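You operate a simulated robot arm through the tools that you are given. There is no shell and no other tool. Be economical: measure what you need, move in short steps, check, and stop when the job is done.

You run a simulated two-armed robot. Do the job below in one go: nothing can be reset, and whatever is moved stays where it is left.

Task
Gauge the white-capped strip's thickness and sort it into its tray.
Fine: on or inside the gauge's limits is pass, thicker is hold, thinner is scrap. Leave the lever up.

Only the result counts: the job must be done as asked and must still hold three seconds after the hand-in. Knocking over, shifting, dropping, spilling or breaking anything else fails it.

Robot
Two 7-joint arms with two-finger parallel grippers on one trunk, on a base that drives. Base frame: it is fixed to the floor where the robot stands at the start and does not move with it; the origin is under the middle of the robot, x ahead of it, y to its left, z up. Lengths are in mm, angles in degrees, forces in N, time in s.
The left shoulder is at the start at [50, 165, 1155], the right one opposite. With the tool pointing down near the work surface each hand reaches from about 240 to 700 mm from the robot's upright axis, wherever it stands, measured 20 degrees to its own side. Places, roughly: bed of the thickness gauge [500, -800, 900]; thickness gauge lever [600, -900, 1000]. Payload 3.91 kg a hand.
The tool frame of a hand sits at the grasp point between the pads (the TCP): z along the fingers, y along the line on which they close. The tips reach 30 mm beyond it. Largest opening 110 mm; finger width 20, thickness 10; the body of the gripper, 48 by 112 mm, starts 55 mm behind the TCP.
Orientation is told as [roll, pitch, yaw] about the base's x, y, z axes, in that order, counted from this pose: with the fingers straight down and closing along the base's y, the tool's x points along the base's -x, its y along +y and its z along -z.

Tools
- The arms move only by the tool jog_arm. It takes "left_commands", "right_commands" or both (then of equal length, played together; a hand with none holds still); each is text: rows parted by semicolons, each of 7 numbers parted by spaces: the closure, from 0 (fully open) to 1 (shut), then the shift along the base's x, y, z in units of 50 mm (1.0 is 50 mm), then the turn, a rotation vector about the base's x, y, z in units of 5 degrees (1.0 is 5 degrees). In form: jaw x y z ax ay az; .... A call has 1 to 10 rows; each row shifts and turns the commanded pose from where the row before left it. A call with a number of a shift or a turn outside -1 to 1 is refused whole. Each row takes 0.2 s and may step no farther than 50 mm and 8.6 degrees from the row before; otherwise, or with a gripper value out of range, the whole call is refused. A pose out of reach is approached as far as the arm can. The call stops where the force on the tool passes 50 N (or 10 N more than at its start, if that is more) or the arm is blocked; 0.2 s more then pass. Each finger travels about 45 mm/s and halts on what it meets, pressing with about 34 N; the grip force reading is that of the motor and also rises with nothing between the fingers. The clock runs only during rows and for 0.2 s after the last one: add rows that do not move to give the fingers time. It gives the time, the measured TCP pose, the force on the tool (base axes), the opening and the grip force at its end, in the units of the frame above (readings bear some noise), with the torque about the TCP (base axes, N m) and any sound that the robot's microphone picked up.
- Cameras (640 x 400 px; columns grow to the right, rows downward): "scene" is now at [127.8, -16.2, 1337.1]; the picture's right is [-0.22, -0.98, 0.00], its down [-0.49, 0.11, -0.86] and it looks along [0.84, -0.19, -0.50] (base axes); focal length 214 px, centre (320, 200). "left" rides on the left gripper at [73, -17, -103] in its tool frame; the picture's right is [0.23, 0.97, 0.00], its down [-0.76, 0.18, -0.62] and it looks along [-0.61, 0.14, 0.78] (tool axes); focal length 222 px, centre (320, 200). "right" rides on the right gripper at [72, 17, -103] in its tool frame; the picture's right is [-0.23, 0.97, 0.00], its down [-0.76, -0.18, -0.62] and it looks along [-0.61, -0.14, 0.78] (tool axes); focal length 222 px, centre (320, 200). There is no depth. A picture from a camera that has moved, and an enlarged one, comes with that camera's place and axes in the base frame and with its lens. The place of the scene camera against the robot may be out by one fixed shift of up to 18 mm in any direction.
- capture(camera): a new picture of that camera. It takes no simulated time.
- move_column(by): slides the trunk up (or, below 0, down) by that many mm; the arms and the scene camera ride with it, the base frame stays. It gives what a move gives, with no picture.
- steer(legs): drives the robot by 1 to 6 legs, each [ahead, left, turn to the left] in mm, mm and degrees, along the robot's own axes; the way and the turn of a leg run together, so that a leg with both is an arc; at most 1500 mm and 180 degrees a leg. The arms and the cameras ride along, it lands a little off, and it stops where it bumps. It gives what a move gives.
- pan_tilt(pan, tilt): turns the head with the scene camera to pan (to the left, within 80 degrees either way) and tilt (down, from -29 to 69), counted from straight ahead of the robot. It gives what a move gives.
- inspect(camera, box): a new picture of the part [left, top, right, bottom] of that camera's present view, enlarged. It takes no simulated time.
- sign_off(): hands the job in; it is judged then, once.

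Work in short steps. Places have to be worked out from the pictures, the camera data and where the tool is seen: move nearer, look again, correct. Check each grasp and each placing, and mend what went wrong. You have 120 turns and 88 pictures in all, those below and enlarged ones among them. Open the grippers and draw the arms clear of the work before you hand the job in, unless the task says otherwise; then end with one line.

The tools are called after ">>>" as a command line: name --argument value ..., lists and objects as JSON in quotes. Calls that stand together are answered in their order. jog_arm: Moves the arms, as the interface text tells. Its arguments: {"type":"object","properties":{"left_commands":{"type":"string"},"right_commands":{"type":"string"}},"required":[]} The other tools are called the same way: move_column (by) slides the trunk up or down; steer (legs) drives the base; pan_tilt (pan, tilt) turns the head that bears the scene camera; capture (camera) takes a picture; inspect (camera, box) takes an enlarged picture of a part of a camera's view; sign_off () hands the job in.

At the start:

```text
time_s: 0.0
left_eef_pos: [463.1, -8.8, 1157.8]
left_orientation: [-0.1, 0.0, 0.1]
left_ft_force: [-0.2, 0.1, 0.3]
left_moment: [-0.02, -0.02, -0.02]
left_grip_width: 110.0
left_grip_force: 0.1
right_eef_pos: [364.8, -312.6, 1131.5]
right_orientation: [0.0, 0.1, 0.0]
right_ft_force: [0.8, -0.6, 0.3]
right_moment: [0.02, 0.01, 0.01]
right_grip_width: 110.0
right_grip_force: 0.0
trunk travel left (down, up): [-375.0, 128.0]
robot x, y, heading: [-2.4, 1.4, 0.2]
head pan, tilt: [-12.5, 30.2]
```

scene: 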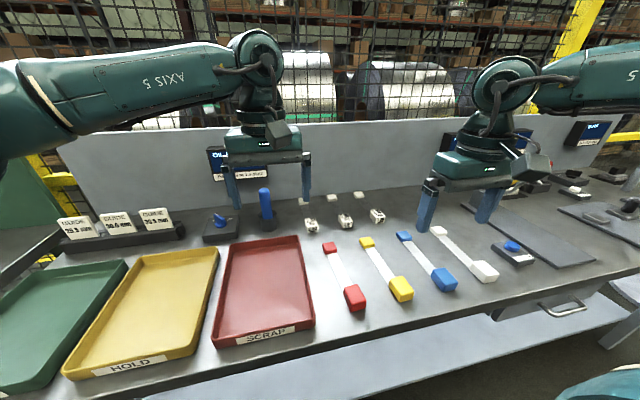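
right: 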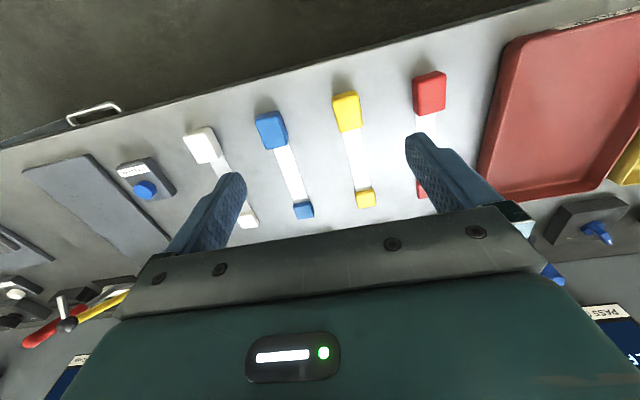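
left: 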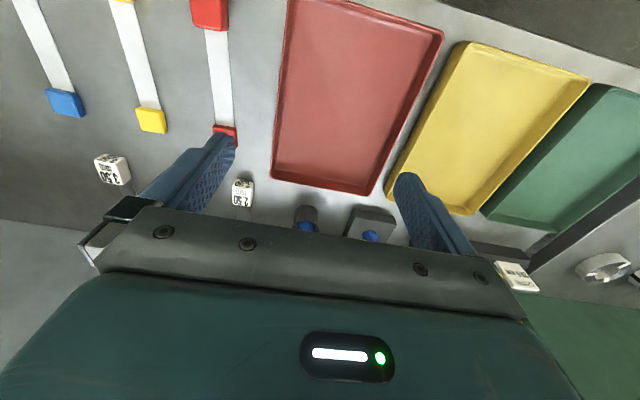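

The strips lie to the right of the trays, and the gauge is farther right. I turn the head toward the gauge first.

>>> pan_tilt --pan -55 --tilt 30

>>> capture --camera "scene"

```text
time_s: 1.1
left_eef_pos: [463.4, -9.1, 1158.1]
left_orientation: [0.1, 0.0, 0.1]
left_ft_force: [-0.1, -0.8, -0.9]
left_moment: [0.01, -0.01, -0.03]
left_grip_width: 110.0
left_grip_force: 0.1
right_eef_pos: [364.2, -312.8, 1130.5]
right_orientation: [-0.1, 0.1, -0.1]
right_ft_force: [0.0, -0.3, -0.4]
right_moment: [0.02, 0.01, -0.03]
right_grip_width: 110.2
right_grip_force: 0.0
trunk travel left (down, up): [-375.0, 128.0]
robot x, y, heading: [-2.0, -1.4, 0.1]
head pan, tilt: [-55.0, 30.0]
```

```text
84 pictures are left
camera scene: at [91.5, -70.6, 1337.3], right [-0.82, -0.57, 0.0], down [-0.29, 0.41, -0.87], along [0.5, -0.71, -0.5], focal length 214 px, centre (320, 200)
```

scene: 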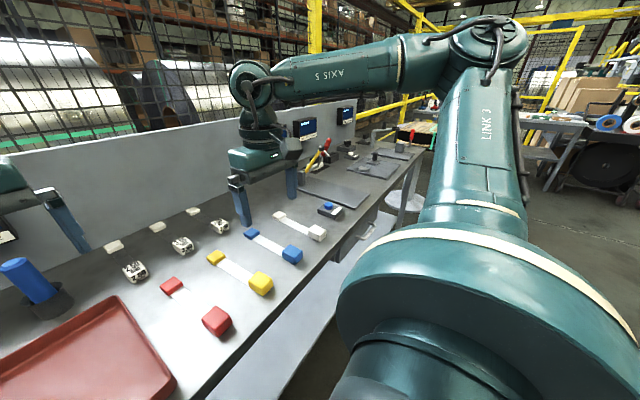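

The white strip runs along x at roughly y=-530, x 410 to 590. I drive sideways right to bring the strip and gauge within the right hand's reach.

>>> steer --legs '[[0, -450, 0]]'

>>> capture --camera "scene"

>>> capture --camera "right"

```text
time_s: 3.8
left_eef_pos: [462.6, -462.8, 1157.5]
left_orientation: [0.1, 0.0, 0.0]
left_ft_force: [0.5, 0.0, -0.2]
left_moment: [0.02, -0.02, 0.04]
left_grip_width: 110.2
left_grip_force: 0.0
right_eef_pos: [363.9, -766.9, 1130.4]
right_orientation: [0.0, 0.0, 0.0]
right_ft_force: [0.0, -0.5, 0.6]
right_moment: [0.0, -0.02, 0.02]
right_grip_width: 110.0
right_grip_force: 0.1
trunk travel left (down, up): [-375.0, 128.0]
robot x, y, heading: [-1.9, -455.4, -0.0]
head pan, tilt: [-55.0, 30.0]
```

```text
83 pictures are left
camera scene: at [90.9, -524.4, 1337.3], right [-0.82, -0.57, 0.0], down [-0.29, 0.41, -0.87], along [0.5, -0.71, -0.5], focal length 214 px, centre (320, 200)
```

scene: 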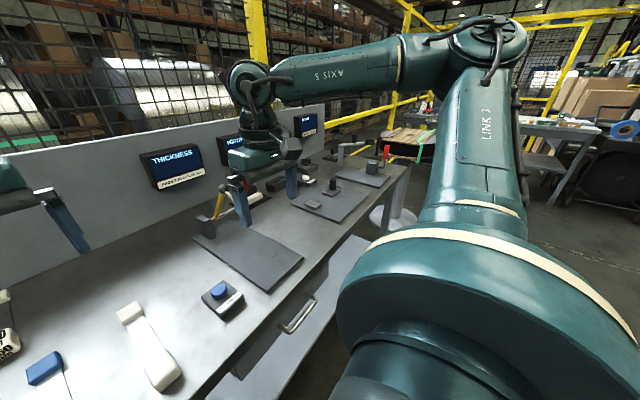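

```text
82 pictures are left
camera right: at [290.8, -749.9, 1233.9], right [0.23, 0.97, 0.0], down [0.76, -0.18, 0.62], along [0.61, -0.14, -0.78], focal length 222 px, centre (320, 200)
```

right: 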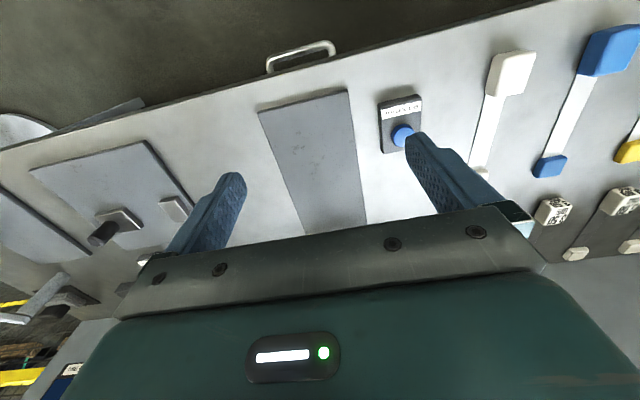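

I look more directly at the thickness station with a smaller pan.

>>> pan_tilt --pan -35 --tilt 32

>>> capture --camera "scene"

>>> inspect --camera "scene" --box '[160, 80, 480, 280]'

```text
time_s: 4.7
left_eef_pos: [462.8, -462.1, 1158.2]
left_orientation: [0.0, 0.0, -0.1]
left_ft_force: [-0.1, 0.3, -1.0]
left_moment: [-0.03, 0.03, -0.03]
left_grip_width: 110.3
left_grip_force: 0.0
right_eef_pos: [364.2, -767.2, 1130.8]
right_orientation: [0.0, 0.0, -0.1]
right_ft_force: [0.1, 0.3, -0.4]
right_moment: [-0.03, -0.01, -0.01]
right_grip_width: 110.0
right_grip_force: 0.0
trunk travel left (down, up): [-375.0, 128.0]
robot x, y, heading: [-3.4, -450.3, -0.2]
head pan, tilt: [-35.0, 32.0]
```

```text
81 pictures are left
camera scene: at [112.4, -501.4, 1334.2], right [-0.58, -0.82, 0.0], down [-0.43, 0.31, -0.85], along [0.69, -0.49, -0.53], focal length 214 px, centre (320, 200)
```

scene: 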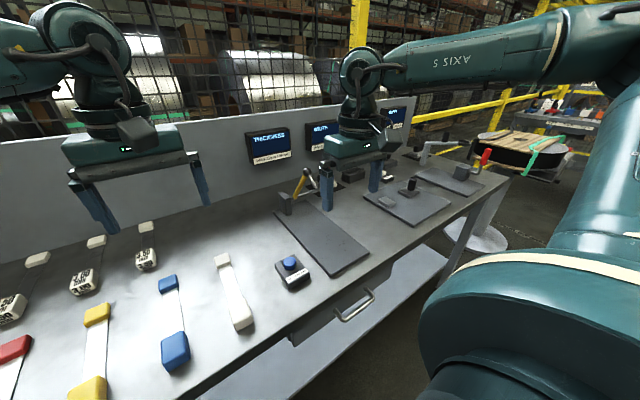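

```text
2.00 times, centred on (320, 180) of scene
camera zoom: at [112.4, -501.4, 1334.2], right [-0.58, -0.82, 0.0], down [-0.43, 0.31, -0.85], along [0.69, -0.49, -0.53], focal length 429 px, centre (320, 240)
```

zoom: 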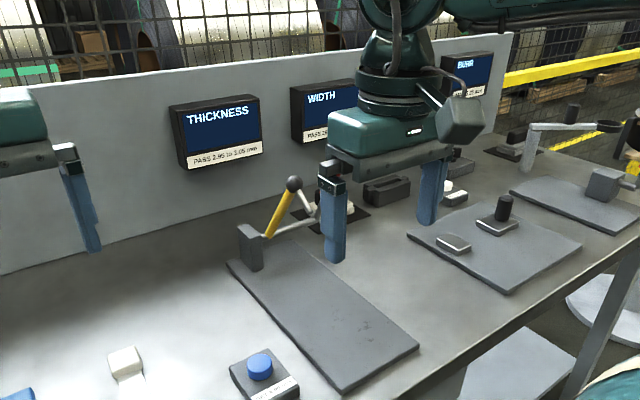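

I draw the right hand back to clear the view on the gauge. Its label reads PASS 2.95 to 3.05 mm.

>>> jog_arm --right_commands "0 -1 -0.5 0 0 0 0; 0 -1 -0.5 0 0 0 0; 0 -0.5 -0.5 0 0 0 0; 0 0 -0.5 0 0 0 0; 0 0 0 0 0 0 0"

>>> inspect --camera "scene" --box '[200, 100, 440, 250]'

>>> capture --camera "right"

```text
refused: row 1 steps farther than a row can; nothing moved
```

```text
2.67 times, centred on (320, 175) of scene
camera zoom: at [112.4, -501.4, 1334.2], right [-0.58, -0.82, 0.0], down [-0.43, 0.31, -0.85], along [0.69, -0.49, -0.53], focal length 572 px, centre (320, 267)
```

zoom: 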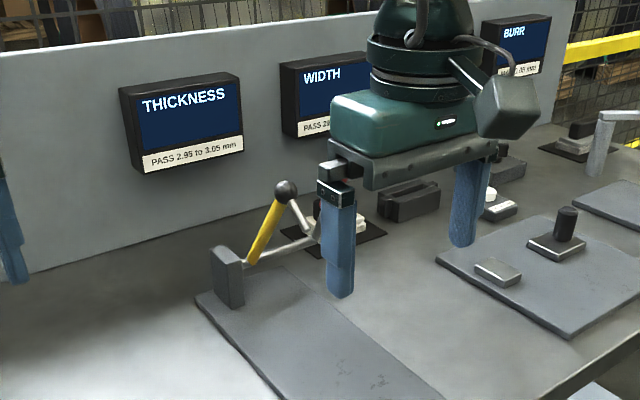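

```text
78 pictures are left
camera right: at [290.8, -749.6, 1234.0], right [0.23, 0.97, 0.0], down [0.76, -0.18, 0.62], along [0.61, -0.14, -0.78], focal length 222 px, centre (320, 200)
```

right: 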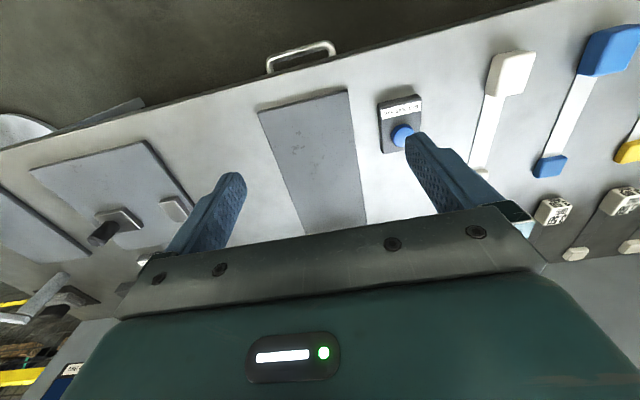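

Rows are limited to 50 mm in total norm; I resend with smaller components.

>>> jog_arm --right_commands "0 -0.9 -0.4 0 0 0 0; 0 -0.8 -0.4 0 0 0 0; 0 -0.5 -0.5 0 0 0 0; 0 0 -0.5 0 0 0 0; 0 0 0 0 0 0 0"

>>> inspect --camera "scene" --box '[200, 100, 440, 250]'

>>> inspect --camera "scene" --box '[200, 200, 400, 325]'

```text
time_s: 5.8
left_eef_pos: [462.4, -462.9, 1157.9]
left_orientation: [0.1, 0.0, 0.0]
left_ft_force: [0.1, 1.2, -0.2]
left_moment: [0.03, 0.04, -0.03]
left_grip_width: 109.8
left_grip_force: 0.1
right_eef_pos: [256.9, -851.6, 1128.6]
right_orientation: [0.1, -0.1, -0.2]
right_ft_force: [0.1, -1.2, 0.3]
right_moment: [-0.04, 0.0, -0.01]
right_grip_width: 109.9
right_grip_force: 0.1
right hand out of reach, approached as far as the arm can: row 3
trunk travel left (down, up): [-375.0, 128.0]
robot x, y, heading: [-1.1, -452.7, 0.0]
head pan, tilt: [-35.0, 32.0]
```

```text
2.67 times, centred on (320, 175) of scene
camera zoom: at [112.8, -501.2, 1334.1], right [-0.57, -0.82, 0.0], down [-0.43, 0.3, -0.85], along [0.69, -0.49, -0.53], focal length 572 px, centre (320, 267)
```

zoom: 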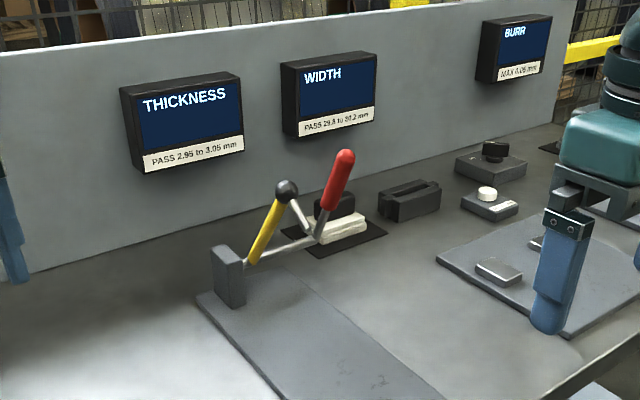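

```text
3.20 times, centred on (300, 262) of scene
camera zoom: at [112.8, -501.2, 1334.1], right [-0.57, -0.82, 0.0], down [-0.43, 0.3, -0.85], along [0.69, -0.49, -0.53], focal length 686 px, centre (384, 0)
```

zoom: 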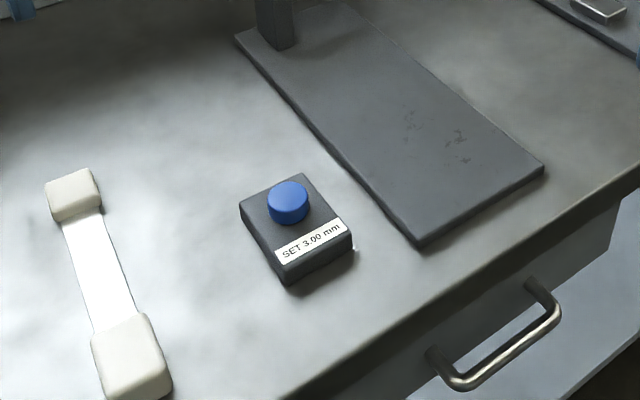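

The blue-knobbed item says "SET 3.00 mm" (a setting master or button). I drive 250 mm farther right to view the gauge nearer.

>>> steer --legs '[[0, -250, 0]]'

>>> pan_tilt --pan -15 --tilt 40

>>> capture --camera "scene"

>>> inspect --camera "scene" --box '[240, 60, 440, 185]'

```text
time_s: 7.7
left_eef_pos: [462.8, -707.8, 1156.6]
left_orientation: [0.0, 0.0, 0.2]
left_ft_force: [0.0, 0.1, -0.5]
left_moment: [0.0, 0.0, -0.03]
left_grip_width: 110.3
left_grip_force: 0.0
right_eef_pos: [258.7, -1097.2, 1130.6]
right_orientation: [0.0, 0.0, 0.1]
right_ft_force: [0.0, 0.0, 1.1]
right_moment: [0.03, -0.04, 0.0]
right_grip_width: 109.8
right_grip_force: 0.0
trunk travel left (down, up): [-375.0, 128.0]
robot x, y, heading: [1.0, -695.2, 0.1]
head pan, tilt: [-35.0, 32.0]
```

```text
time_s: 8.5
left_eef_pos: [462.5, -708.3, 1158.4]
left_orientation: [0.0, 0.0, 0.3]
left_ft_force: [-0.2, 0.9, -0.1]
left_moment: [-0.01, 0.03, -0.01]
left_grip_width: 109.9
left_grip_force: 0.0
right_eef_pos: [259.1, -1097.5, 1129.4]
right_orientation: [0.1, 0.0, 0.1]
right_ft_force: [0.5, 0.0, 0.6]
right_moment: [0.01, 0.0, -0.02]
right_grip_width: 109.9
right_grip_force: 0.0
trunk travel left (down, up): [-375.0, 128.0]
robot x, y, heading: [-0.2, -698.6, 0.4]
head pan, tilt: [-15.0, 40.0]
```

```text
75 pictures are left
camera scene: at [121.4, -717.6, 1322.0], right [-0.26, -0.97, 0.0], down [-0.62, 0.17, -0.77], along [0.74, -0.2, -0.64], focal length 214 px, centre (320, 200)
```

scene: 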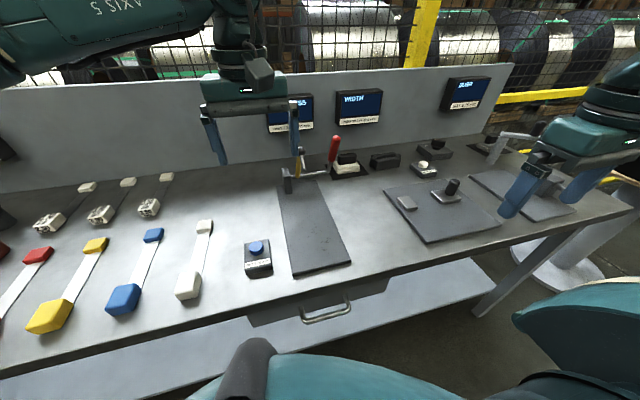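

```text
3.20 times, centred on (340, 122) of scene
camera zoom: at [121.4, -717.6, 1322.0], right [-0.26, -0.97, 0.0], down [-0.62, 0.17, -0.77], along [0.74, -0.2, -0.64], focal length 686 px, centre (256, 448)
```

zoom: 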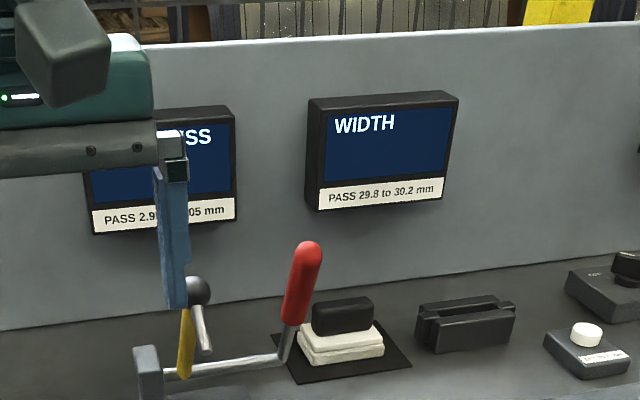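

The gauge is a shaft along y carrying a yellow ball arm and the red crank. The left hand blocks the view, so I move it left and back.

>>> jog_arm --left_commands "0 -0.6 0.75 0 0 0 0; 0 -0.6 0.75 0 0 0 0; 0 -0.6 0.75 0 0 0 0; 0 -0.6 0.75 0 0 0 0; 0 -0.3 0.75 0 0 0 0; 0 0 0.75 0 0 0 0; 0 0 0 0 0 0 0"

>>> inspect --camera "scene" --box '[240, 80, 432, 200]'

>>> inspect --camera "scene" --box '[160, 170, 400, 320]'

```text
time_s: 10.1
left_eef_pos: [328.8, -482.9, 1156.4]
left_orientation: [0.0, 0.1, 0.2]
left_ft_force: [1.0, 0.0, 0.1]
left_moment: [0.0, -0.01, 0.01]
left_grip_width: 110.0
left_grip_force: 0.0
right_eef_pos: [258.4, -1096.9, 1130.0]
right_orientation: [-0.1, -0.1, 0.1]
right_ft_force: [-0.1, 0.8, 0.8]
right_moment: [-0.03, 0.01, 0.0]
right_grip_width: 110.0
right_grip_force: 0.1
trunk travel left (down, up): [-375.0, 128.0]
robot x, y, heading: [0.7, -702.2, -0.1]
head pan, tilt: [-15.0, 40.0]
```

```text
3.33 times, centred on (336, 140) of scene
camera zoom: at [121.5, -717.9, 1322.0], right [-0.26, -0.97, 0.0], down [-0.62, 0.17, -0.77], along [0.74, -0.2, -0.64], focal length 715 px, centre (267, 400)
```

zoom: 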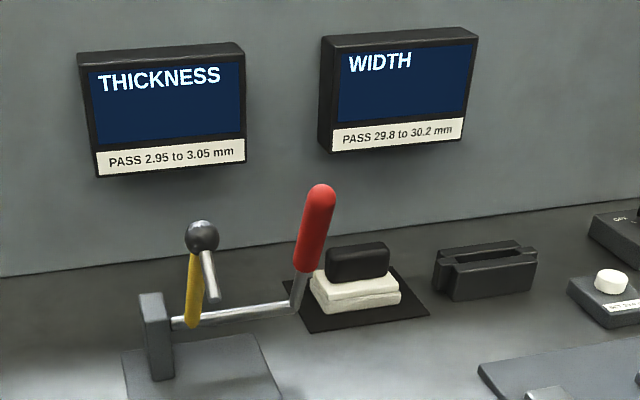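

```text
2.67 times, centred on (280, 245) of scene
camera zoom: at [121.5, -717.9, 1322.0], right [-0.26, -0.97, 0.0], down [-0.62, 0.17, -0.77], along [0.74, -0.2, -0.64], focal length 572 px, centre (427, 80)
```

zoom: 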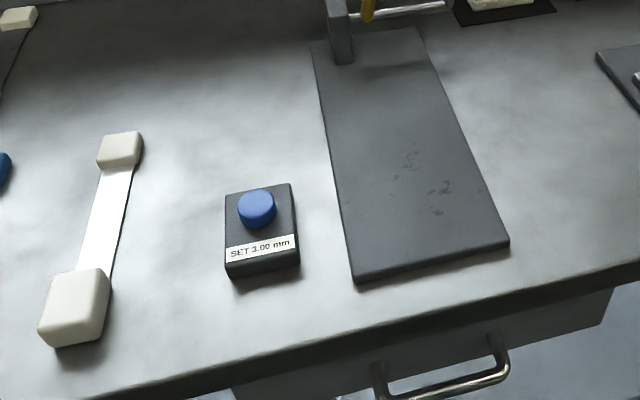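

The gauge may need setting, and I see dark specks on the bed plus a pad that may be a wiper. I look at the small labelled blocks and the specks more closely.

>>> inspect --camera "scene" --box '[10, 160, 210, 285]'

>>> inspect --camera "scene" --box '[270, 190, 366, 250]'

>>> inspect --camera "scene" --box '[380, 130, 540, 230]'

```text
3.20 times, centred on (110, 222) of scene
camera zoom: at [121.5, -717.9, 1322.0], right [-0.26, -0.97, 0.0], down [-0.62, 0.17, -0.77], along [0.74, -0.2, -0.64], focal length 686 px, centre (992, 128)
```

zoom: 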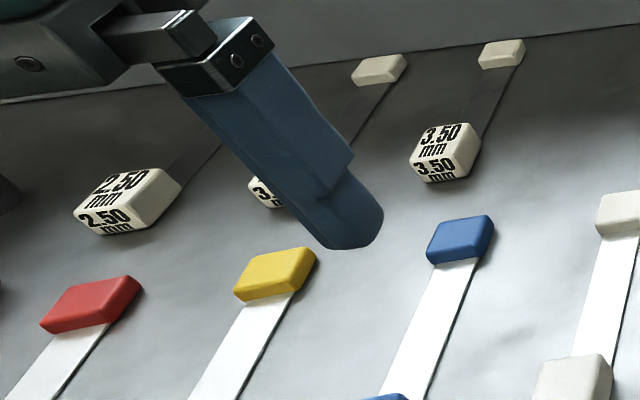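

```text
6.67 times, centred on (318, 220) of scene
camera zoom: at [121.5, -717.9, 1322.0], right [-0.26, -0.97, 0.0], down [-0.62, 0.17, -0.77], along [0.74, -0.2, -0.64], focal length 1430 px, centre (333, 67)
```

zoom: 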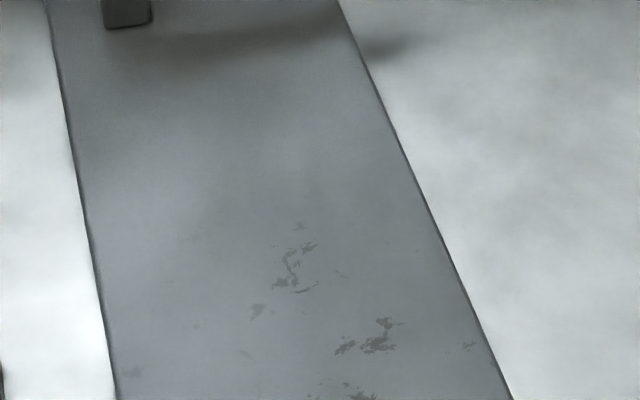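

```text
4.00 times, centred on (460, 180) of scene
camera zoom: at [121.5, -717.9, 1322.0], right [-0.26, -0.97, 0.0], down [-0.62, 0.17, -0.77], along [0.74, -0.2, -0.64], focal length 858 px, centre (-240, 280)
```

zoom: 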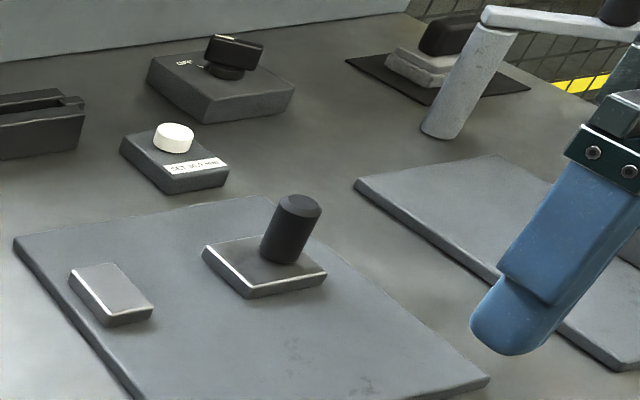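

Three dark master strips (2.50, ?, 3.50) stand behind the parts, so "SET 3.00 mm" sets the gauge on a master. I move the right hand toward the lever at height and look down with its camera.

>>> jog_arm --right_commands "0 0.2 0.3 0.8 0 0 0; 0 0.8 0.4 0.3 0 0 0; 0 0.8 0.4 0 0 0 0; 0 0.8 0.4 0 0 0 0; 0 0.8 0.4 0 0 0 0; 0 0.8 0.4 0 0 0 0; 0 0.8 0.4 0 0 0 0; 0 0.6 0.4 0 0 0 0; 0 0.6 0.4 0 0 0 0; 0 0 0 0 0 0 0"

>>> capture --camera "right"

>>> capture --camera "scene"

```text
time_s: 12.3
left_eef_pos: [328.6, -483.3, 1156.3]
left_orientation: [-0.1, 0.1, 0.2]
left_ft_force: [-0.3, 0.7, 0.6]
left_moment: [0.01, 0.03, -0.01]
left_grip_width: 109.9
left_grip_force: 0.0
right_eef_pos: [538.8, -941.6, 1187.3]
right_orientation: [0.0, 0.0, 0.0]
right_ft_force: [0.6, 0.4, -0.6]
right_moment: [0.01, 0.0, 0.02]
right_grip_width: 110.1
right_grip_force: 0.1
right hand out of reach, approached as far as the arm can: row 9
trunk travel left (down, up): [-375.0, 128.0]
robot x, y, heading: [0.0, -698.7, -0.1]
head pan, tilt: [-15.0, 40.0]
```

```text
68 pictures are left
camera right: at [464.9, -926.0, 1289.6], right [0.23, 0.97, 0.0], down [0.76, -0.18, 0.62], along [0.61, -0.14, -0.78], focal length 222 px, centre (320, 200)
```

right: 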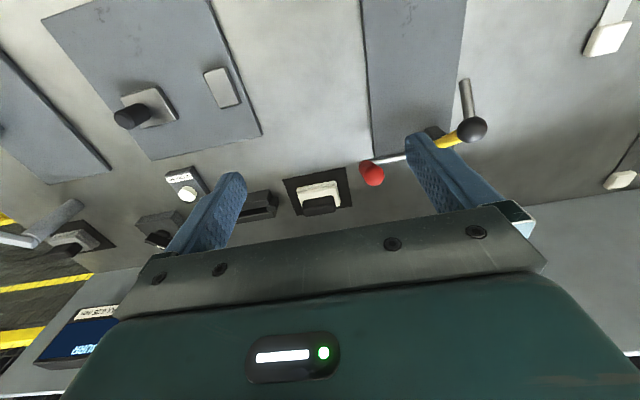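

```text
67 pictures are left
camera scene: at [121.9, -717.7, 1321.9], right [-0.26, -0.97, 0.0], down [-0.62, 0.17, -0.77], along [0.74, -0.2, -0.64], focal length 214 px, centre (320, 200)
```

scene: 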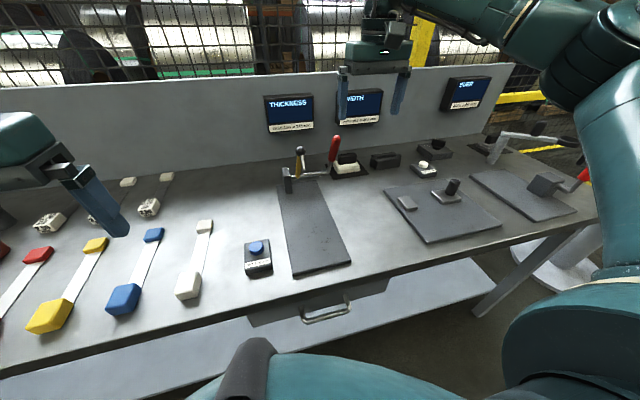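

Triangulating: handle top ≈ (617,-897,1061), ball ≈ (585,-797,1065), shaft x≈667, z≈945, so the stylus should land near (520,-797). I lower the right hand in front of the handle, straddling it in y.

>>> jog_arm --right_commands "0 0 0.45 -0.7 0 0 0; 0 0 0.44 -0.8 0 0 0; 0 0 0 -0.9 0 0 0; 0 0 0 -0.5 0 0 0; 0 0 0 0 0 0 0"

>>> capture --camera "right"

>>> inspect --camera "scene" --box '[240, 80, 432, 200]'

```text
time_s: 13.5
left_eef_pos: [329.2, -482.1, 1155.7]
left_orientation: [0.1, 0.0, 0.2]
left_ft_force: [0.0, -0.1, 0.9]
left_moment: [-0.01, 0.02, 0.03]
left_grip_width: 110.3
left_grip_force: 0.0
right_eef_pos: [535.6, -898.1, 1037.5]
right_orientation: [0.0, 0.0, 0.1]
right_ft_force: [-0.2, 0.0, -0.8]
right_moment: [0.02, 0.02, 0.0]
right_grip_width: 109.9
right_grip_force: 0.0
right hand out of reach, approached as far as the arm can: row 2
trunk travel left (down, up): [-375.0, 128.0]
robot x, y, heading: [-3.4, -700.6, 0.1]
head pan, tilt: [-15.0, 40.0]
```

```text
66 pictures are left
camera right: at [462.4, -881.2, 1141.1], right [0.23, 0.97, 0.0], down [0.76, -0.18, 0.62], along [0.61, -0.14, -0.78], focal length 222 px, centre (320, 200)
```

right: 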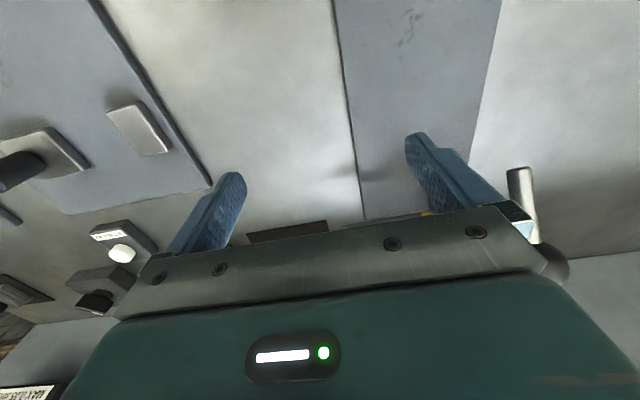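

```text
3.33 times, centred on (336, 140) of scene
camera zoom: at [121.3, -717.5, 1322.0], right [-0.26, -0.97, 0.0], down [-0.62, 0.17, -0.77], along [0.74, -0.2, -0.64], focal length 715 px, centre (267, 400)
```

zoom: 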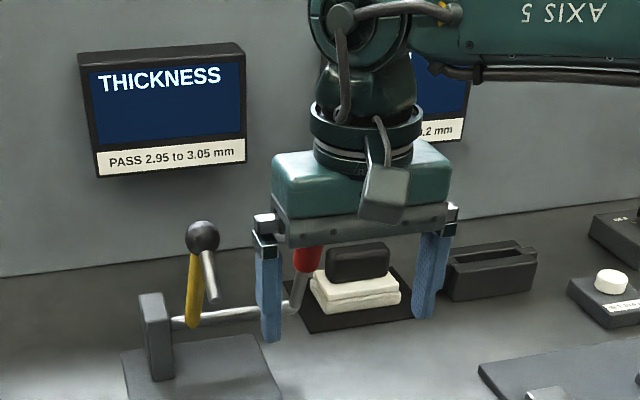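

The fingers straddle the handle's line. I advance in x by 88 mm, then look.

>>> jog_arm --right_commands "0 0.6 0 0 0 0 0; 0 0.6 0 0 0 0 0; 0 0.56 0 0 0 0 0; 0 0 0 0 0 0 0"

>>> capture --camera "right"

>>> inspect --camera "scene" --box '[240, 80, 432, 200]'

```text
time_s: 14.5
left_eef_pos: [329.4, -482.5, 1156.9]
left_orientation: [0.0, 0.0, 0.2]
left_ft_force: [-0.2, -0.3, -0.8]
left_moment: [-0.02, -0.02, 0.04]
left_grip_width: 110.1
left_grip_force: 0.0
right_eef_pos: [558.1, -926.2, 1043.7]
right_orientation: [0.1, -0.1, 0.0]
right_ft_force: [-1.3, 0.0, 0.1]
right_moment: [0.01, -0.02, -0.03]
right_grip_width: 109.9
right_grip_force: 0.0
right hand out of reach, approached as far as the arm can: row 1, 2, 3
trunk travel left (down, up): [-375.0, 128.0]
robot x, y, heading: [-2.4, -698.0, -0.0]
head pan, tilt: [-15.0, 40.0]
```

```text
64 pictures are left
camera right: at [484.2, -911.1, 1146.8], right [0.23, 0.97, 0.0], down [0.76, -0.18, 0.62], along [0.61, -0.14, -0.78], focal length 222 px, centre (320, 200)
```

right: 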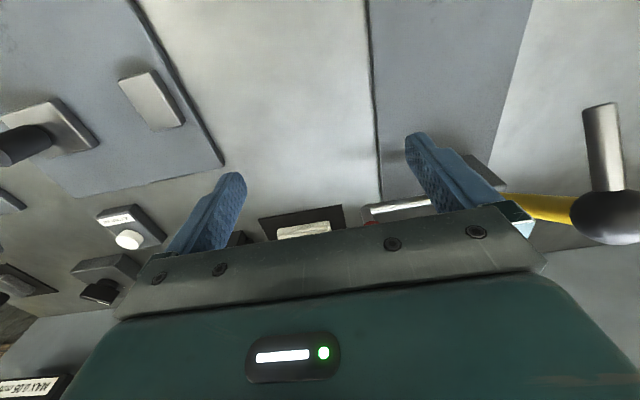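

```text
3.33 times, centred on (336, 140) of scene
camera zoom: at [121.4, -717.5, 1322.0], right [-0.26, -0.97, 0.0], down [-0.62, 0.17, -0.77], along [0.74, -0.2, -0.64], focal length 715 px, centre (267, 400)
```

zoom: 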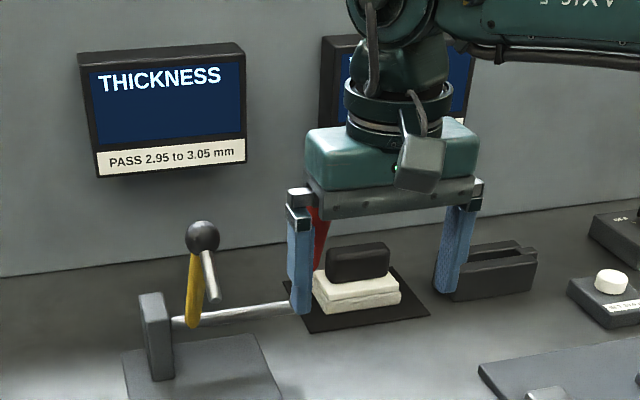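

The arm is at its reach limit because the shoulder is low relative to the wrist height. I back the hand off and raise it, then lower the trunk so the arm gains reach.

>>> jog_arm --right_commands "0 -0.8 0 0 0 0 0; 0 -0.8 0.2 0.3 0 0 0; 0 -0.6 0.2 0.7 0 0 0; 0 -0.3 0.2 0.8 0 0 0; 0 0 0 0.9 0 0 0; 0 0 0 0.6 0 0 0; 0 0 0 0 0 0 0" --left_commands "0 0 0 0 0 0 0; 0 0 0 0.6 0 0 0; 0 0 0 0.6 0 0 0; 0 0 0 0.6 0 0 0; 0 0 0 0 0 0 0; 0 0 0 0 0 0 0; 0 0 0 0 0 0 0"

>>> move_column --by -150

```text
time_s: 16.1
left_eef_pos: [326.0, -480.8, 1247.5]
left_orientation: [-0.1, 0.0, 0.2]
left_ft_force: [0.7, -0.9, -0.8]
left_moment: [-0.05, 0.02, 0.01]
left_grip_width: 109.9
left_grip_force: 0.0
right_eef_pos: [433.8, -897.1, 1209.3]
right_orientation: [-0.1, -0.1, 0.2]
right_ft_force: [0.0, 0.3, -0.6]
right_moment: [0.0, 0.0, 0.0]
right_grip_width: 110.0
right_grip_force: 0.1
trunk travel left (down, up): [-375.0, 128.0]
robot x, y, heading: [0.2, -698.3, 0.5]
head pan, tilt: [-15.0, 40.0]
```

```text
time_s: 17.8
left_eef_pos: [326.1, -481.7, 1097.7]
left_orientation: [0.0, 0.0, 0.2]
left_ft_force: [0.0, -0.3, -0.3]
left_moment: [0.03, -0.02, 0.01]
left_grip_width: 109.9
left_grip_force: 0.0
right_eef_pos: [432.4, -896.6, 1058.4]
right_orientation: [-0.1, 0.0, 0.1]
right_ft_force: [0.3, 0.0, -0.4]
right_moment: [0.01, -0.01, 0.0]
right_grip_width: 110.1
right_grip_force: 0.2
trunk travel left (down, up): [-225.0, 278.0]
robot x, y, heading: [3.8, -698.7, -0.0]
head pan, tilt: [-15.0, 40.0]
```

I advance to x≈600 at z≈1038 and check.

>>> jog_arm --right_commands "0 0.8 0 -0.4 0 0 0; 0 0.9 0 0 0 0 0; 0 0.8 0 0 0 0 0; 0 0.8 0 0 0 0 0; 0 0 0 0 0 0 0"

>>> capture --camera "right"

>>> inspect --camera "scene" --box '[240, 60, 432, 180]'

```text
time_s: 19.0
left_eef_pos: [326.5, -481.5, 1097.4]
left_orientation: [0.0, 0.0, 0.2]
left_ft_force: [-0.2, 0.3, -0.6]
left_moment: [0.01, -0.03, 0.0]
left_grip_width: 110.0
left_grip_force: 0.1
right_eef_pos: [507.2, -896.5, 1038.3]
right_orientation: [0.1, -0.1, 0.1]
right_ft_force: [-0.3, -0.1, -0.3]
right_moment: [0.04, -0.01, 0.04]
right_grip_width: 110.0
right_grip_force: 0.2
right hand out of reach, approached as far as the arm can: row 2, 3, 4
trunk travel left (down, up): [-225.0, 278.0]
robot x, y, heading: [0.9, -696.4, 0.1]
head pan, tilt: [-15.0, 40.0]
```

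```text
62 pictures are left
camera right: at [433.6, -880.8, 1140.8], right [0.23, 0.97, 0.0], down [0.76, -0.18, 0.62], along [0.61, -0.14, -0.78], focal length 222 px, centre (320, 200)
```

right: 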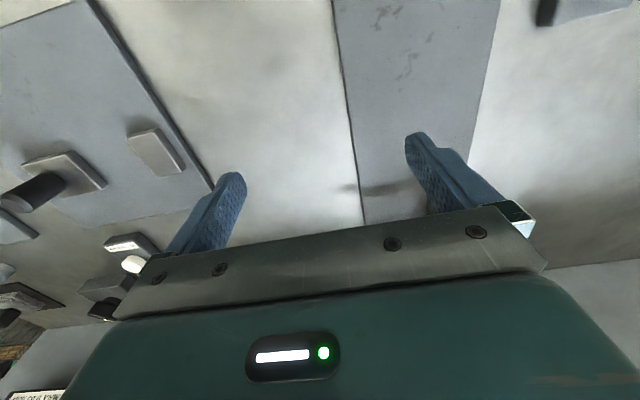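

```text
3.33 times, centred on (336, 120) of scene
camera zoom: at [121.5, -717.6, 1172.0], right [-0.26, -0.97, 0.0], down [-0.62, 0.17, -0.77], along [0.74, -0.2, -0.64], focal length 715 px, centre (267, 467)
```

zoom: 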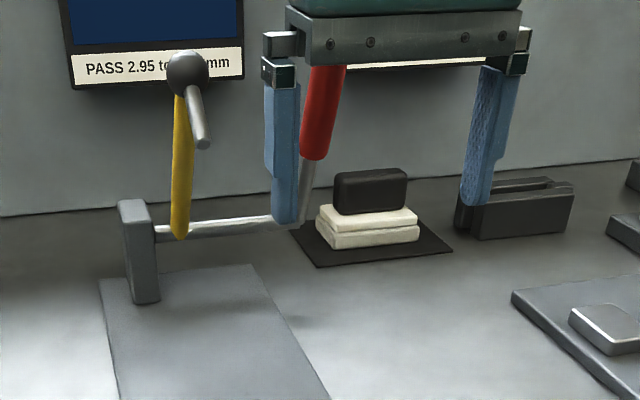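

I had the sense wrong: the shoulder needs to be higher, not lower. I raise the trunk by 270 mm (hands ride up, clear of everything).

>>> jog_arm --right_commands "0 -0.9 0 0 0 0 0; 0 0 0 0 0 0 0"

>>> move_column --by 270

>>> jog_arm --right_commands "0 0.8 0 -0.5 0 0 0; 0 0.5 0 -0.8 0 0 0; 0 0 0 -1 0 0 0; 0 0 0 -1 0 0 0; 0 0 0 -1 0 0 0; 0 0 0 -0.9 0 0 0; 0 0 0 0 0 0 0"

>>> capture --camera "scene"

```text
time_s: 19.6
left_eef_pos: [326.2, -480.8, 1098.2]
left_orientation: [0.0, 0.0, 0.2]
left_ft_force: [-0.8, 0.1, -0.1]
left_moment: [0.0, -0.03, 0.0]
left_grip_width: 110.2
left_grip_force: 0.1
right_eef_pos: [462.1, -897.8, 1037.7]
right_orientation: [0.0, 0.0, 0.1]
right_ft_force: [-0.5, -0.3, 0.7]
right_moment: [-0.01, 0.01, -0.01]
right_grip_width: 110.0
right_grip_force: 0.1
trunk travel left (down, up): [-225.0, 278.0]
robot x, y, heading: [-2.1, -698.4, 0.2]
head pan, tilt: [-15.0, 40.0]
```

```text
time_s: 22.4
left_eef_pos: [326.6, -481.2, 1367.7]
left_orientation: [0.0, 0.0, 0.2]
left_ft_force: [0.1, 0.7, -0.2]
left_moment: [0.01, -0.01, -0.01]
left_grip_width: 109.7
left_grip_force: 0.0
right_eef_pos: [462.1, -897.8, 1308.2]
right_orientation: [0.1, -0.1, 0.1]
right_ft_force: [0.3, -0.2, 0.1]
right_moment: [0.03, -0.01, 0.0]
right_grip_width: 110.0
right_grip_force: 0.0
trunk travel left (down, up): [-495.0, 8.0]
robot x, y, heading: [-0.6, -698.5, 0.1]
head pan, tilt: [-15.0, 40.0]
```

```text
time_s: 24.0
left_eef_pos: [326.8, -481.3, 1368.3]
left_orientation: [0.0, -0.1, 0.2]
left_ft_force: [0.6, 0.4, -0.4]
left_moment: [0.01, 0.05, 0.02]
left_grip_width: 109.9
left_grip_force: 0.0
right_eef_pos: [511.2, -911.0, 1055.3]
right_orientation: [0.1, 0.0, 0.0]
right_ft_force: [-0.7, -0.2, -0.6]
right_moment: [-0.02, -0.02, 0.02]
right_grip_width: 110.0
right_grip_force: 0.0
right hand out of reach, approached as far as the arm can: row 5, 6
trunk travel left (down, up): [-495.0, 8.0]
robot x, y, heading: [-0.2, -697.5, 0.0]
head pan, tilt: [-15.0, 40.0]
```

```text
60 pictures are left
camera scene: at [121.3, -717.4, 1442.0], right [-0.26, -0.97, 0.0], down [-0.62, 0.17, -0.77], along [0.74, -0.2, -0.64], focal length 214 px, centre (320, 200)
```

scene: 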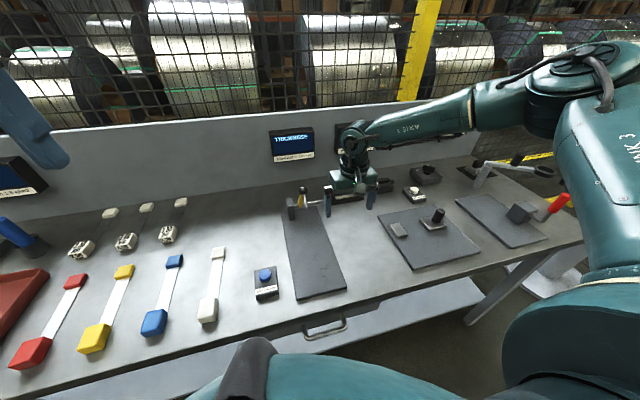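

Still limited, so I put the trunk back to its starting height and drive the base 100 mm ahead instead, with the hands raised.

>>> jog_arm --right_commands "0 -0.9 0 0.3 0 0 0; 0 -0.9 0 0.3 0 0 0; 0 0 0 1 0 0 0; 0 0 0 1 0 0 0; 0 0 0 1 0 0 0; 0 0 0 1 0 0 0; 0 0 0 0 0 0 0"

>>> move_column --by -120

>>> steer --legs '[[100, 0, 0]]'

>>> capture --camera "scene"

```text
time_s: 25.6
left_eef_pos: [326.7, -481.4, 1367.7]
left_orientation: [0.0, 0.0, 0.3]
left_ft_force: [0.3, 0.2, -0.1]
left_moment: [0.01, 0.05, -0.02]
left_grip_width: 109.9
left_grip_force: 0.0
right_eef_pos: [421.7, -909.9, 1286.0]
right_orientation: [0.0, 0.1, 0.1]
right_ft_force: [0.7, 1.0, -0.7]
right_moment: [0.0, 0.02, -0.02]
right_grip_width: 109.9
right_grip_force: 0.1
trunk travel left (down, up): [-495.0, 8.0]
robot x, y, heading: [-0.5, -698.3, 0.1]
head pan, tilt: [-15.0, 40.0]
```

```text
time_s: 27.1
left_eef_pos: [326.9, -481.9, 1248.0]
left_orientation: [0.0, 0.0, 0.2]
left_ft_force: [-0.4, -0.4, 0.1]
left_moment: [0.0, -0.02, 0.01]
left_grip_width: 110.0
left_grip_force: 0.1
right_eef_pos: [421.6, -909.6, 1166.1]
right_orientation: [-0.1, 0.0, 0.1]
right_ft_force: [-0.1, 0.0, 0.2]
right_moment: [0.02, -0.02, -0.01]
right_grip_width: 109.9
right_grip_force: 0.1
trunk travel left (down, up): [-375.0, 128.0]
robot x, y, heading: [-1.6, -696.5, 0.1]
head pan, tilt: [-15.0, 40.0]
```

```text
time_s: 28.2
left_eef_pos: [428.1, -479.6, 1247.1]
left_orientation: [0.0, 0.0, 0.3]
left_ft_force: [0.7, -0.5, 1.2]
left_moment: [0.0, -0.03, -0.01]
left_grip_width: 109.9
left_grip_force: 0.0
right_eef_pos: [522.6, -909.0, 1165.3]
right_orientation: [0.1, -0.1, 0.3]
right_ft_force: [-0.2, 0.0, 0.3]
right_moment: [0.0, -0.01, -0.01]
right_grip_width: 110.0
right_grip_force: 0.1
trunk travel left (down, up): [-375.0, 128.0]
robot x, y, heading: [101.9, -700.4, 0.2]
head pan, tilt: [-15.0, 40.0]
```

```text
59 pictures are left
camera scene: at [221.8, -717.2, 1321.9], right [-0.26, -0.97, 0.0], down [-0.62, 0.16, -0.77], along [0.74, -0.2, -0.64], focal length 214 px, centre (320, 200)
```

scene: 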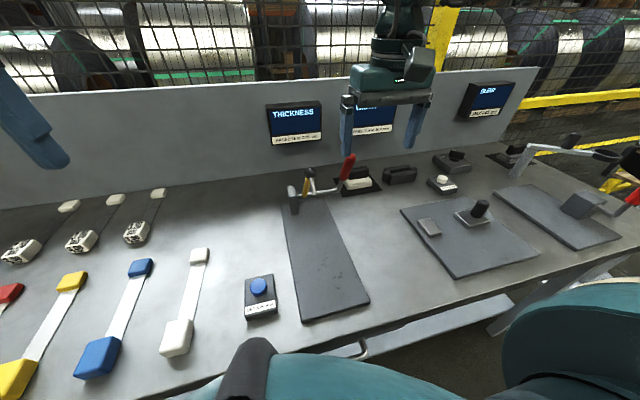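

Drove fine with no bump. I lower in front of the handle, then advance.

>>> jog_arm --right_commands "0 0 0.2 -0.8 0 0 0; 0 0 0 -0.9 0 0 0; 0 0 0 -0.8 0 0 0; 0 0.7 0 0 0 0 0; 0 0.5 0 0 0 0 0; 0 0 0 0 0 0 0"

>>> inspect --camera "scene" --box '[250, 110, 442, 230]'

>>> capture --camera "right"

```text
time_s: 29.6
left_eef_pos: [426.2, -481.0, 1249.3]
left_orientation: [-0.1, 0.0, 0.3]
left_ft_force: [0.6, 0.3, -0.1]
left_moment: [0.0, 0.03, 0.0]
left_grip_width: 110.2
left_grip_force: 0.1
right_eef_pos: [582.5, -901.6, 1042.3]
right_orientation: [0.0, 0.0, 0.3]
right_ft_force: [0.3, 0.1, 0.4]
right_moment: [0.07, 0.02, -0.02]
right_grip_width: 110.1
right_grip_force: 0.0
trunk travel left (down, up): [-375.0, 128.0]
robot x, y, heading: [103.2, -699.7, 0.6]
head pan, tilt: [-15.0, 40.0]
```

```text
3.33 times, centred on (346, 170) of scene
camera zoom: at [220.7, -717.1, 1322.0], right [-0.26, -0.97, 0.0], down [-0.62, 0.16, -0.77], along [0.74, -0.2, -0.64], focal length 715 px, centre (233, 300)
```

zoom: 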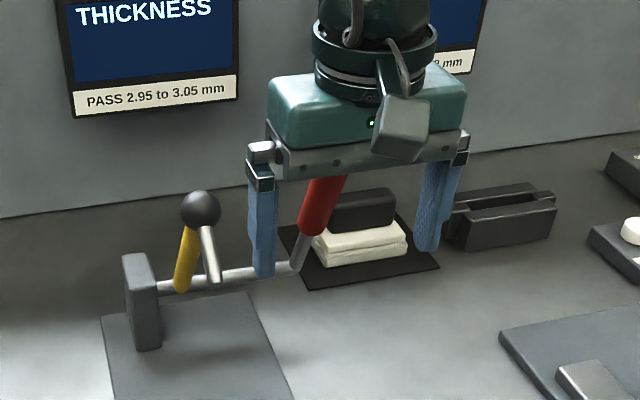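

```text
57 pictures are left
camera right: at [509.3, -884.7, 1146.2], right [0.22, 0.97, 0.0], down [0.76, -0.18, 0.62], along [0.61, -0.14, -0.78], focal length 222 px, centre (320, 200)
```

right: 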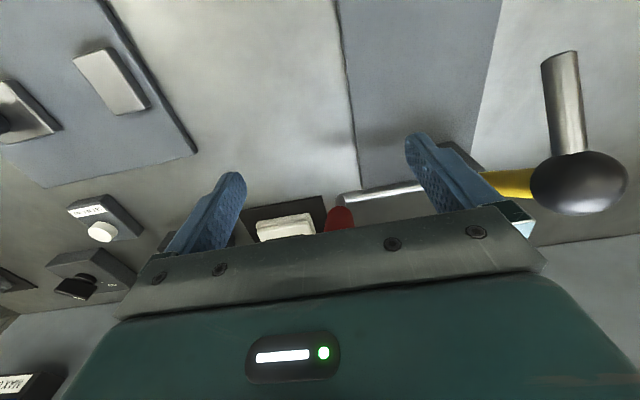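

The handle leans forward, about x≈632 at z≈1040, y≈-902. I advance 50 mm and close on it.

>>> jog_arm --right_commands "0 0.5 0 0 0 0 0; 0 0.5 0 0 0 0 0; 0 0 0 0 0 0 0; 0.5 0 0 0 0 0 0; 1 0 0 0 0 0 0; 1 0 0 0 0 0 0; 1 0 0 0 0 0 0; 1 0 0 0 0 0 0; 1 0 0 0 0 0 0"

>>> inspect --camera "scene" --box '[250, 110, 442, 230]'

```text
time_s: 31.6
left_eef_pos: [426.1, -480.4, 1247.2]
left_orientation: [-0.2, 0.0, 0.3]
left_ft_force: [0.0, 0.4, -0.4]
left_moment: [0.0, -0.02, 0.02]
left_grip_width: 110.2
left_grip_force: 0.0
right_eef_pos: [631.6, -897.7, 1042.5]
right_orientation: [0.1, 0.0, 0.3]
right_ft_force: [-0.4, 8.6, -2.4]
right_moment: [-0.06, -0.01, -0.04]
right_grip_width: 22.6
right_grip_force: 37.1
trunk travel left (down, up): [-375.0, 128.0]
robot x, y, heading: [99.0, -699.6, 0.2]
head pan, tilt: [-15.0, 40.0]
```

```text
3.33 times, centred on (346, 170) of scene
camera zoom: at [221.1, -716.1, 1322.0], right [-0.26, -0.97, 0.0], down [-0.62, 0.16, -0.77], along [0.74, -0.2, -0.64], focal length 715 px, centre (233, 300)
```

zoom: 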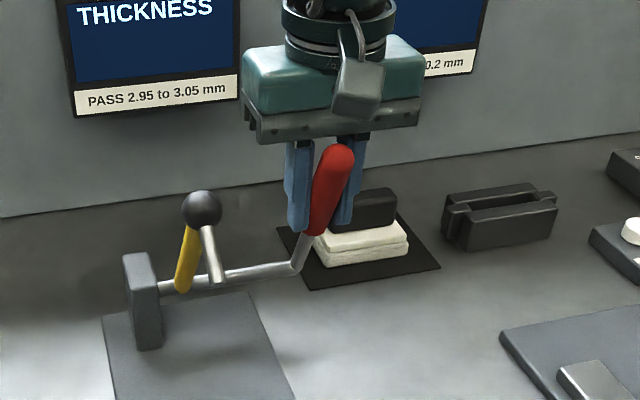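

The handle is gripped (22.6 mm). I swing it along an estimated arc about (690, z 930), three steps first, watching forces.

>>> jog_arm --right_commands "1 0 0.04 0 0 0 0; 1 -0.294 0 -0.184 0 0 0; 1 -0.264 0 -0.222 0 0 0; 1 -0.232 0 -0.258 0 0 0; 1 0 0 0 0 0 0"

>>> inspect --camera "scene" --box '[250, 110, 442, 230]'

```text
time_s: 32.8
left_eef_pos: [426.5, -480.1, 1249.3]
left_orientation: [-0.1, -0.1, 0.3]
left_ft_force: [-0.6, 0.2, 0.8]
left_moment: [0.02, 0.0, 0.02]
left_grip_width: 109.9
left_grip_force: 0.0
right_eef_pos: [590.3, -897.9, 1008.9]
right_orientation: [0.0, -0.1, 0.0]
right_ft_force: [4.5, -1.4, 12.7]
right_moment: [-0.01, -1.38, -0.12]
right_grip_width: 22.5
right_grip_force: 44.8
trunk travel left (down, up): [-375.0, 128.0]
robot x, y, heading: [99.1, -698.0, 0.2]
head pan, tilt: [-15.0, 40.0]
```

```text
3.33 times, centred on (346, 170) of scene
camera zoom: at [220.2, -716.9, 1322.1], right [-0.26, -0.97, 0.0], down [-0.62, 0.16, -0.77], along [0.74, -0.2, -0.64], focal length 715 px, centre (233, 300)
```

zoom: 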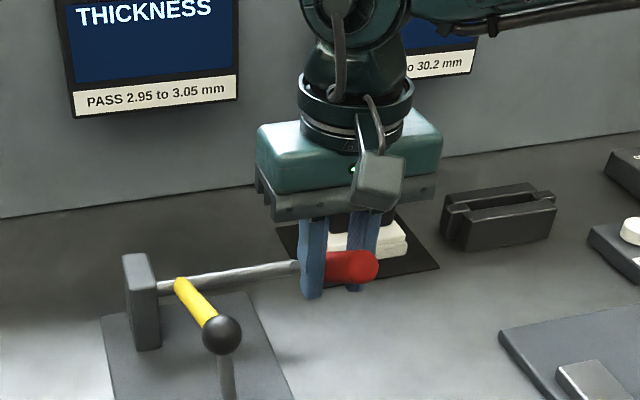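

The arm has turned ~26°, as commanded; the stylus still hangs above the bed. I continue the arc.

>>> jog_arm --right_commands "1 -0.194 0 -0.286 0 0 0; 1 -0.152 0 -0.31 0 0 0; 1 0 0 0 0 0 0"

>>> inspect --camera "scene" --box '[230, 90, 454, 230]'

```text
time_s: 33.6
left_eef_pos: [426.8, -481.4, 1248.4]
left_orientation: [0.0, 0.0, 0.3]
left_ft_force: [-0.4, -0.2, -0.5]
left_moment: [0.02, 0.03, -0.01]
left_grip_width: 110.3
left_grip_force: 0.1
right_eef_pos: [574.1, -897.5, 978.7]
right_orientation: [0.0, -0.2, 0.1]
right_ft_force: [13.7, -5.9, 7.7]
right_moment: [-0.03, -1.33, -0.04]
right_grip_width: 22.4
right_grip_force: 45.2
trunk travel left (down, up): [-375.0, 128.0]
robot x, y, heading: [97.2, -698.4, 0.3]
head pan, tilt: [-15.0, 40.0]
```

```text
2.86 times, centred on (342, 160) of scene
camera zoom: at [221.8, -717.6, 1321.9], right [-0.26, -0.97, 0.0], down [-0.62, 0.16, -0.77], along [0.74, -0.2, -0.64], focal length 613 px, centre (257, 314)
```

zoom: 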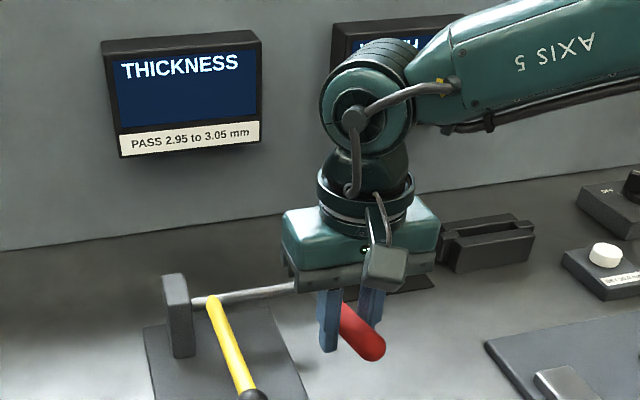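

Still turning; the x force suggests a slightly shorter radius, so I go straight down now.

>>> jog_arm --right_commands "1 0.03 0 -0.32 0 0 0; 1 0.05 0 -0.3 0 0 0; 1 0 0 0 0 0 0"

>>> inspect --camera "scene" --box '[230, 90, 454, 230]'

>>> inspect --camera "scene" --box '[230, 170, 454, 310]'

```text
time_s: 34.2
left_eef_pos: [423.5, -481.8, 1250.0]
left_orientation: [0.0, -0.2, 0.2]
left_ft_force: [0.4, 0.3, -0.7]
left_moment: [-0.01, 0.04, -0.01]
left_grip_width: 110.0
left_grip_force: 0.0
right_eef_pos: [571.9, -896.3, 962.9]
right_orientation: [-0.2, 0.0, 0.1]
right_ft_force: [-16.9, -6.8, 24.4]
right_moment: [-0.25, -0.6, 0.03]
right_grip_width: 22.6
right_grip_force: 44.9
trunk travel left (down, up): [-375.0, 128.0]
robot x, y, heading: [98.8, -697.3, 0.1]
head pan, tilt: [-15.0, 40.0]
stopped in row 2 (right hand): the force on the tool passed its limit (the readings are from after the stop); the commanded pose is now the measured one
```

```text
2.86 times, centred on (342, 160) of scene
camera zoom: at [216.6, -717.6, 1322.6], right [-0.26, -0.97, 0.0], down [-0.62, 0.17, -0.77], along [0.74, -0.2, -0.64], focal length 613 px, centre (257, 314)
```

zoom: 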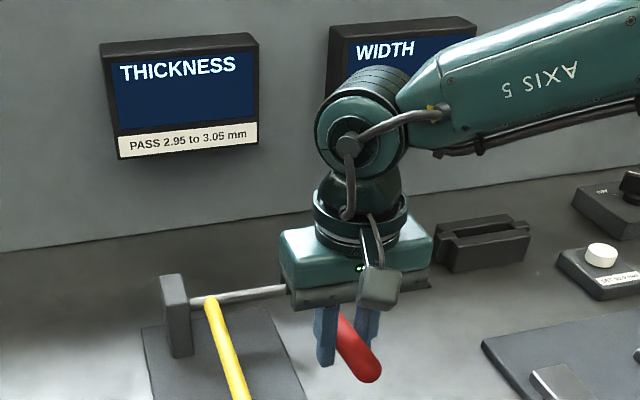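

```text
2.86 times, centred on (342, 240) of scene
camera zoom: at [216.6, -717.6, 1322.6], right [-0.26, -0.97, 0.0], down [-0.62, 0.17, -0.77], along [0.74, -0.2, -0.64], focal length 613 px, centre (257, 86)
```

zoom: 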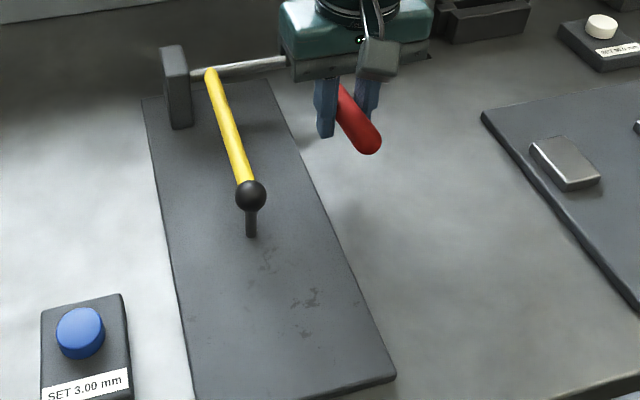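

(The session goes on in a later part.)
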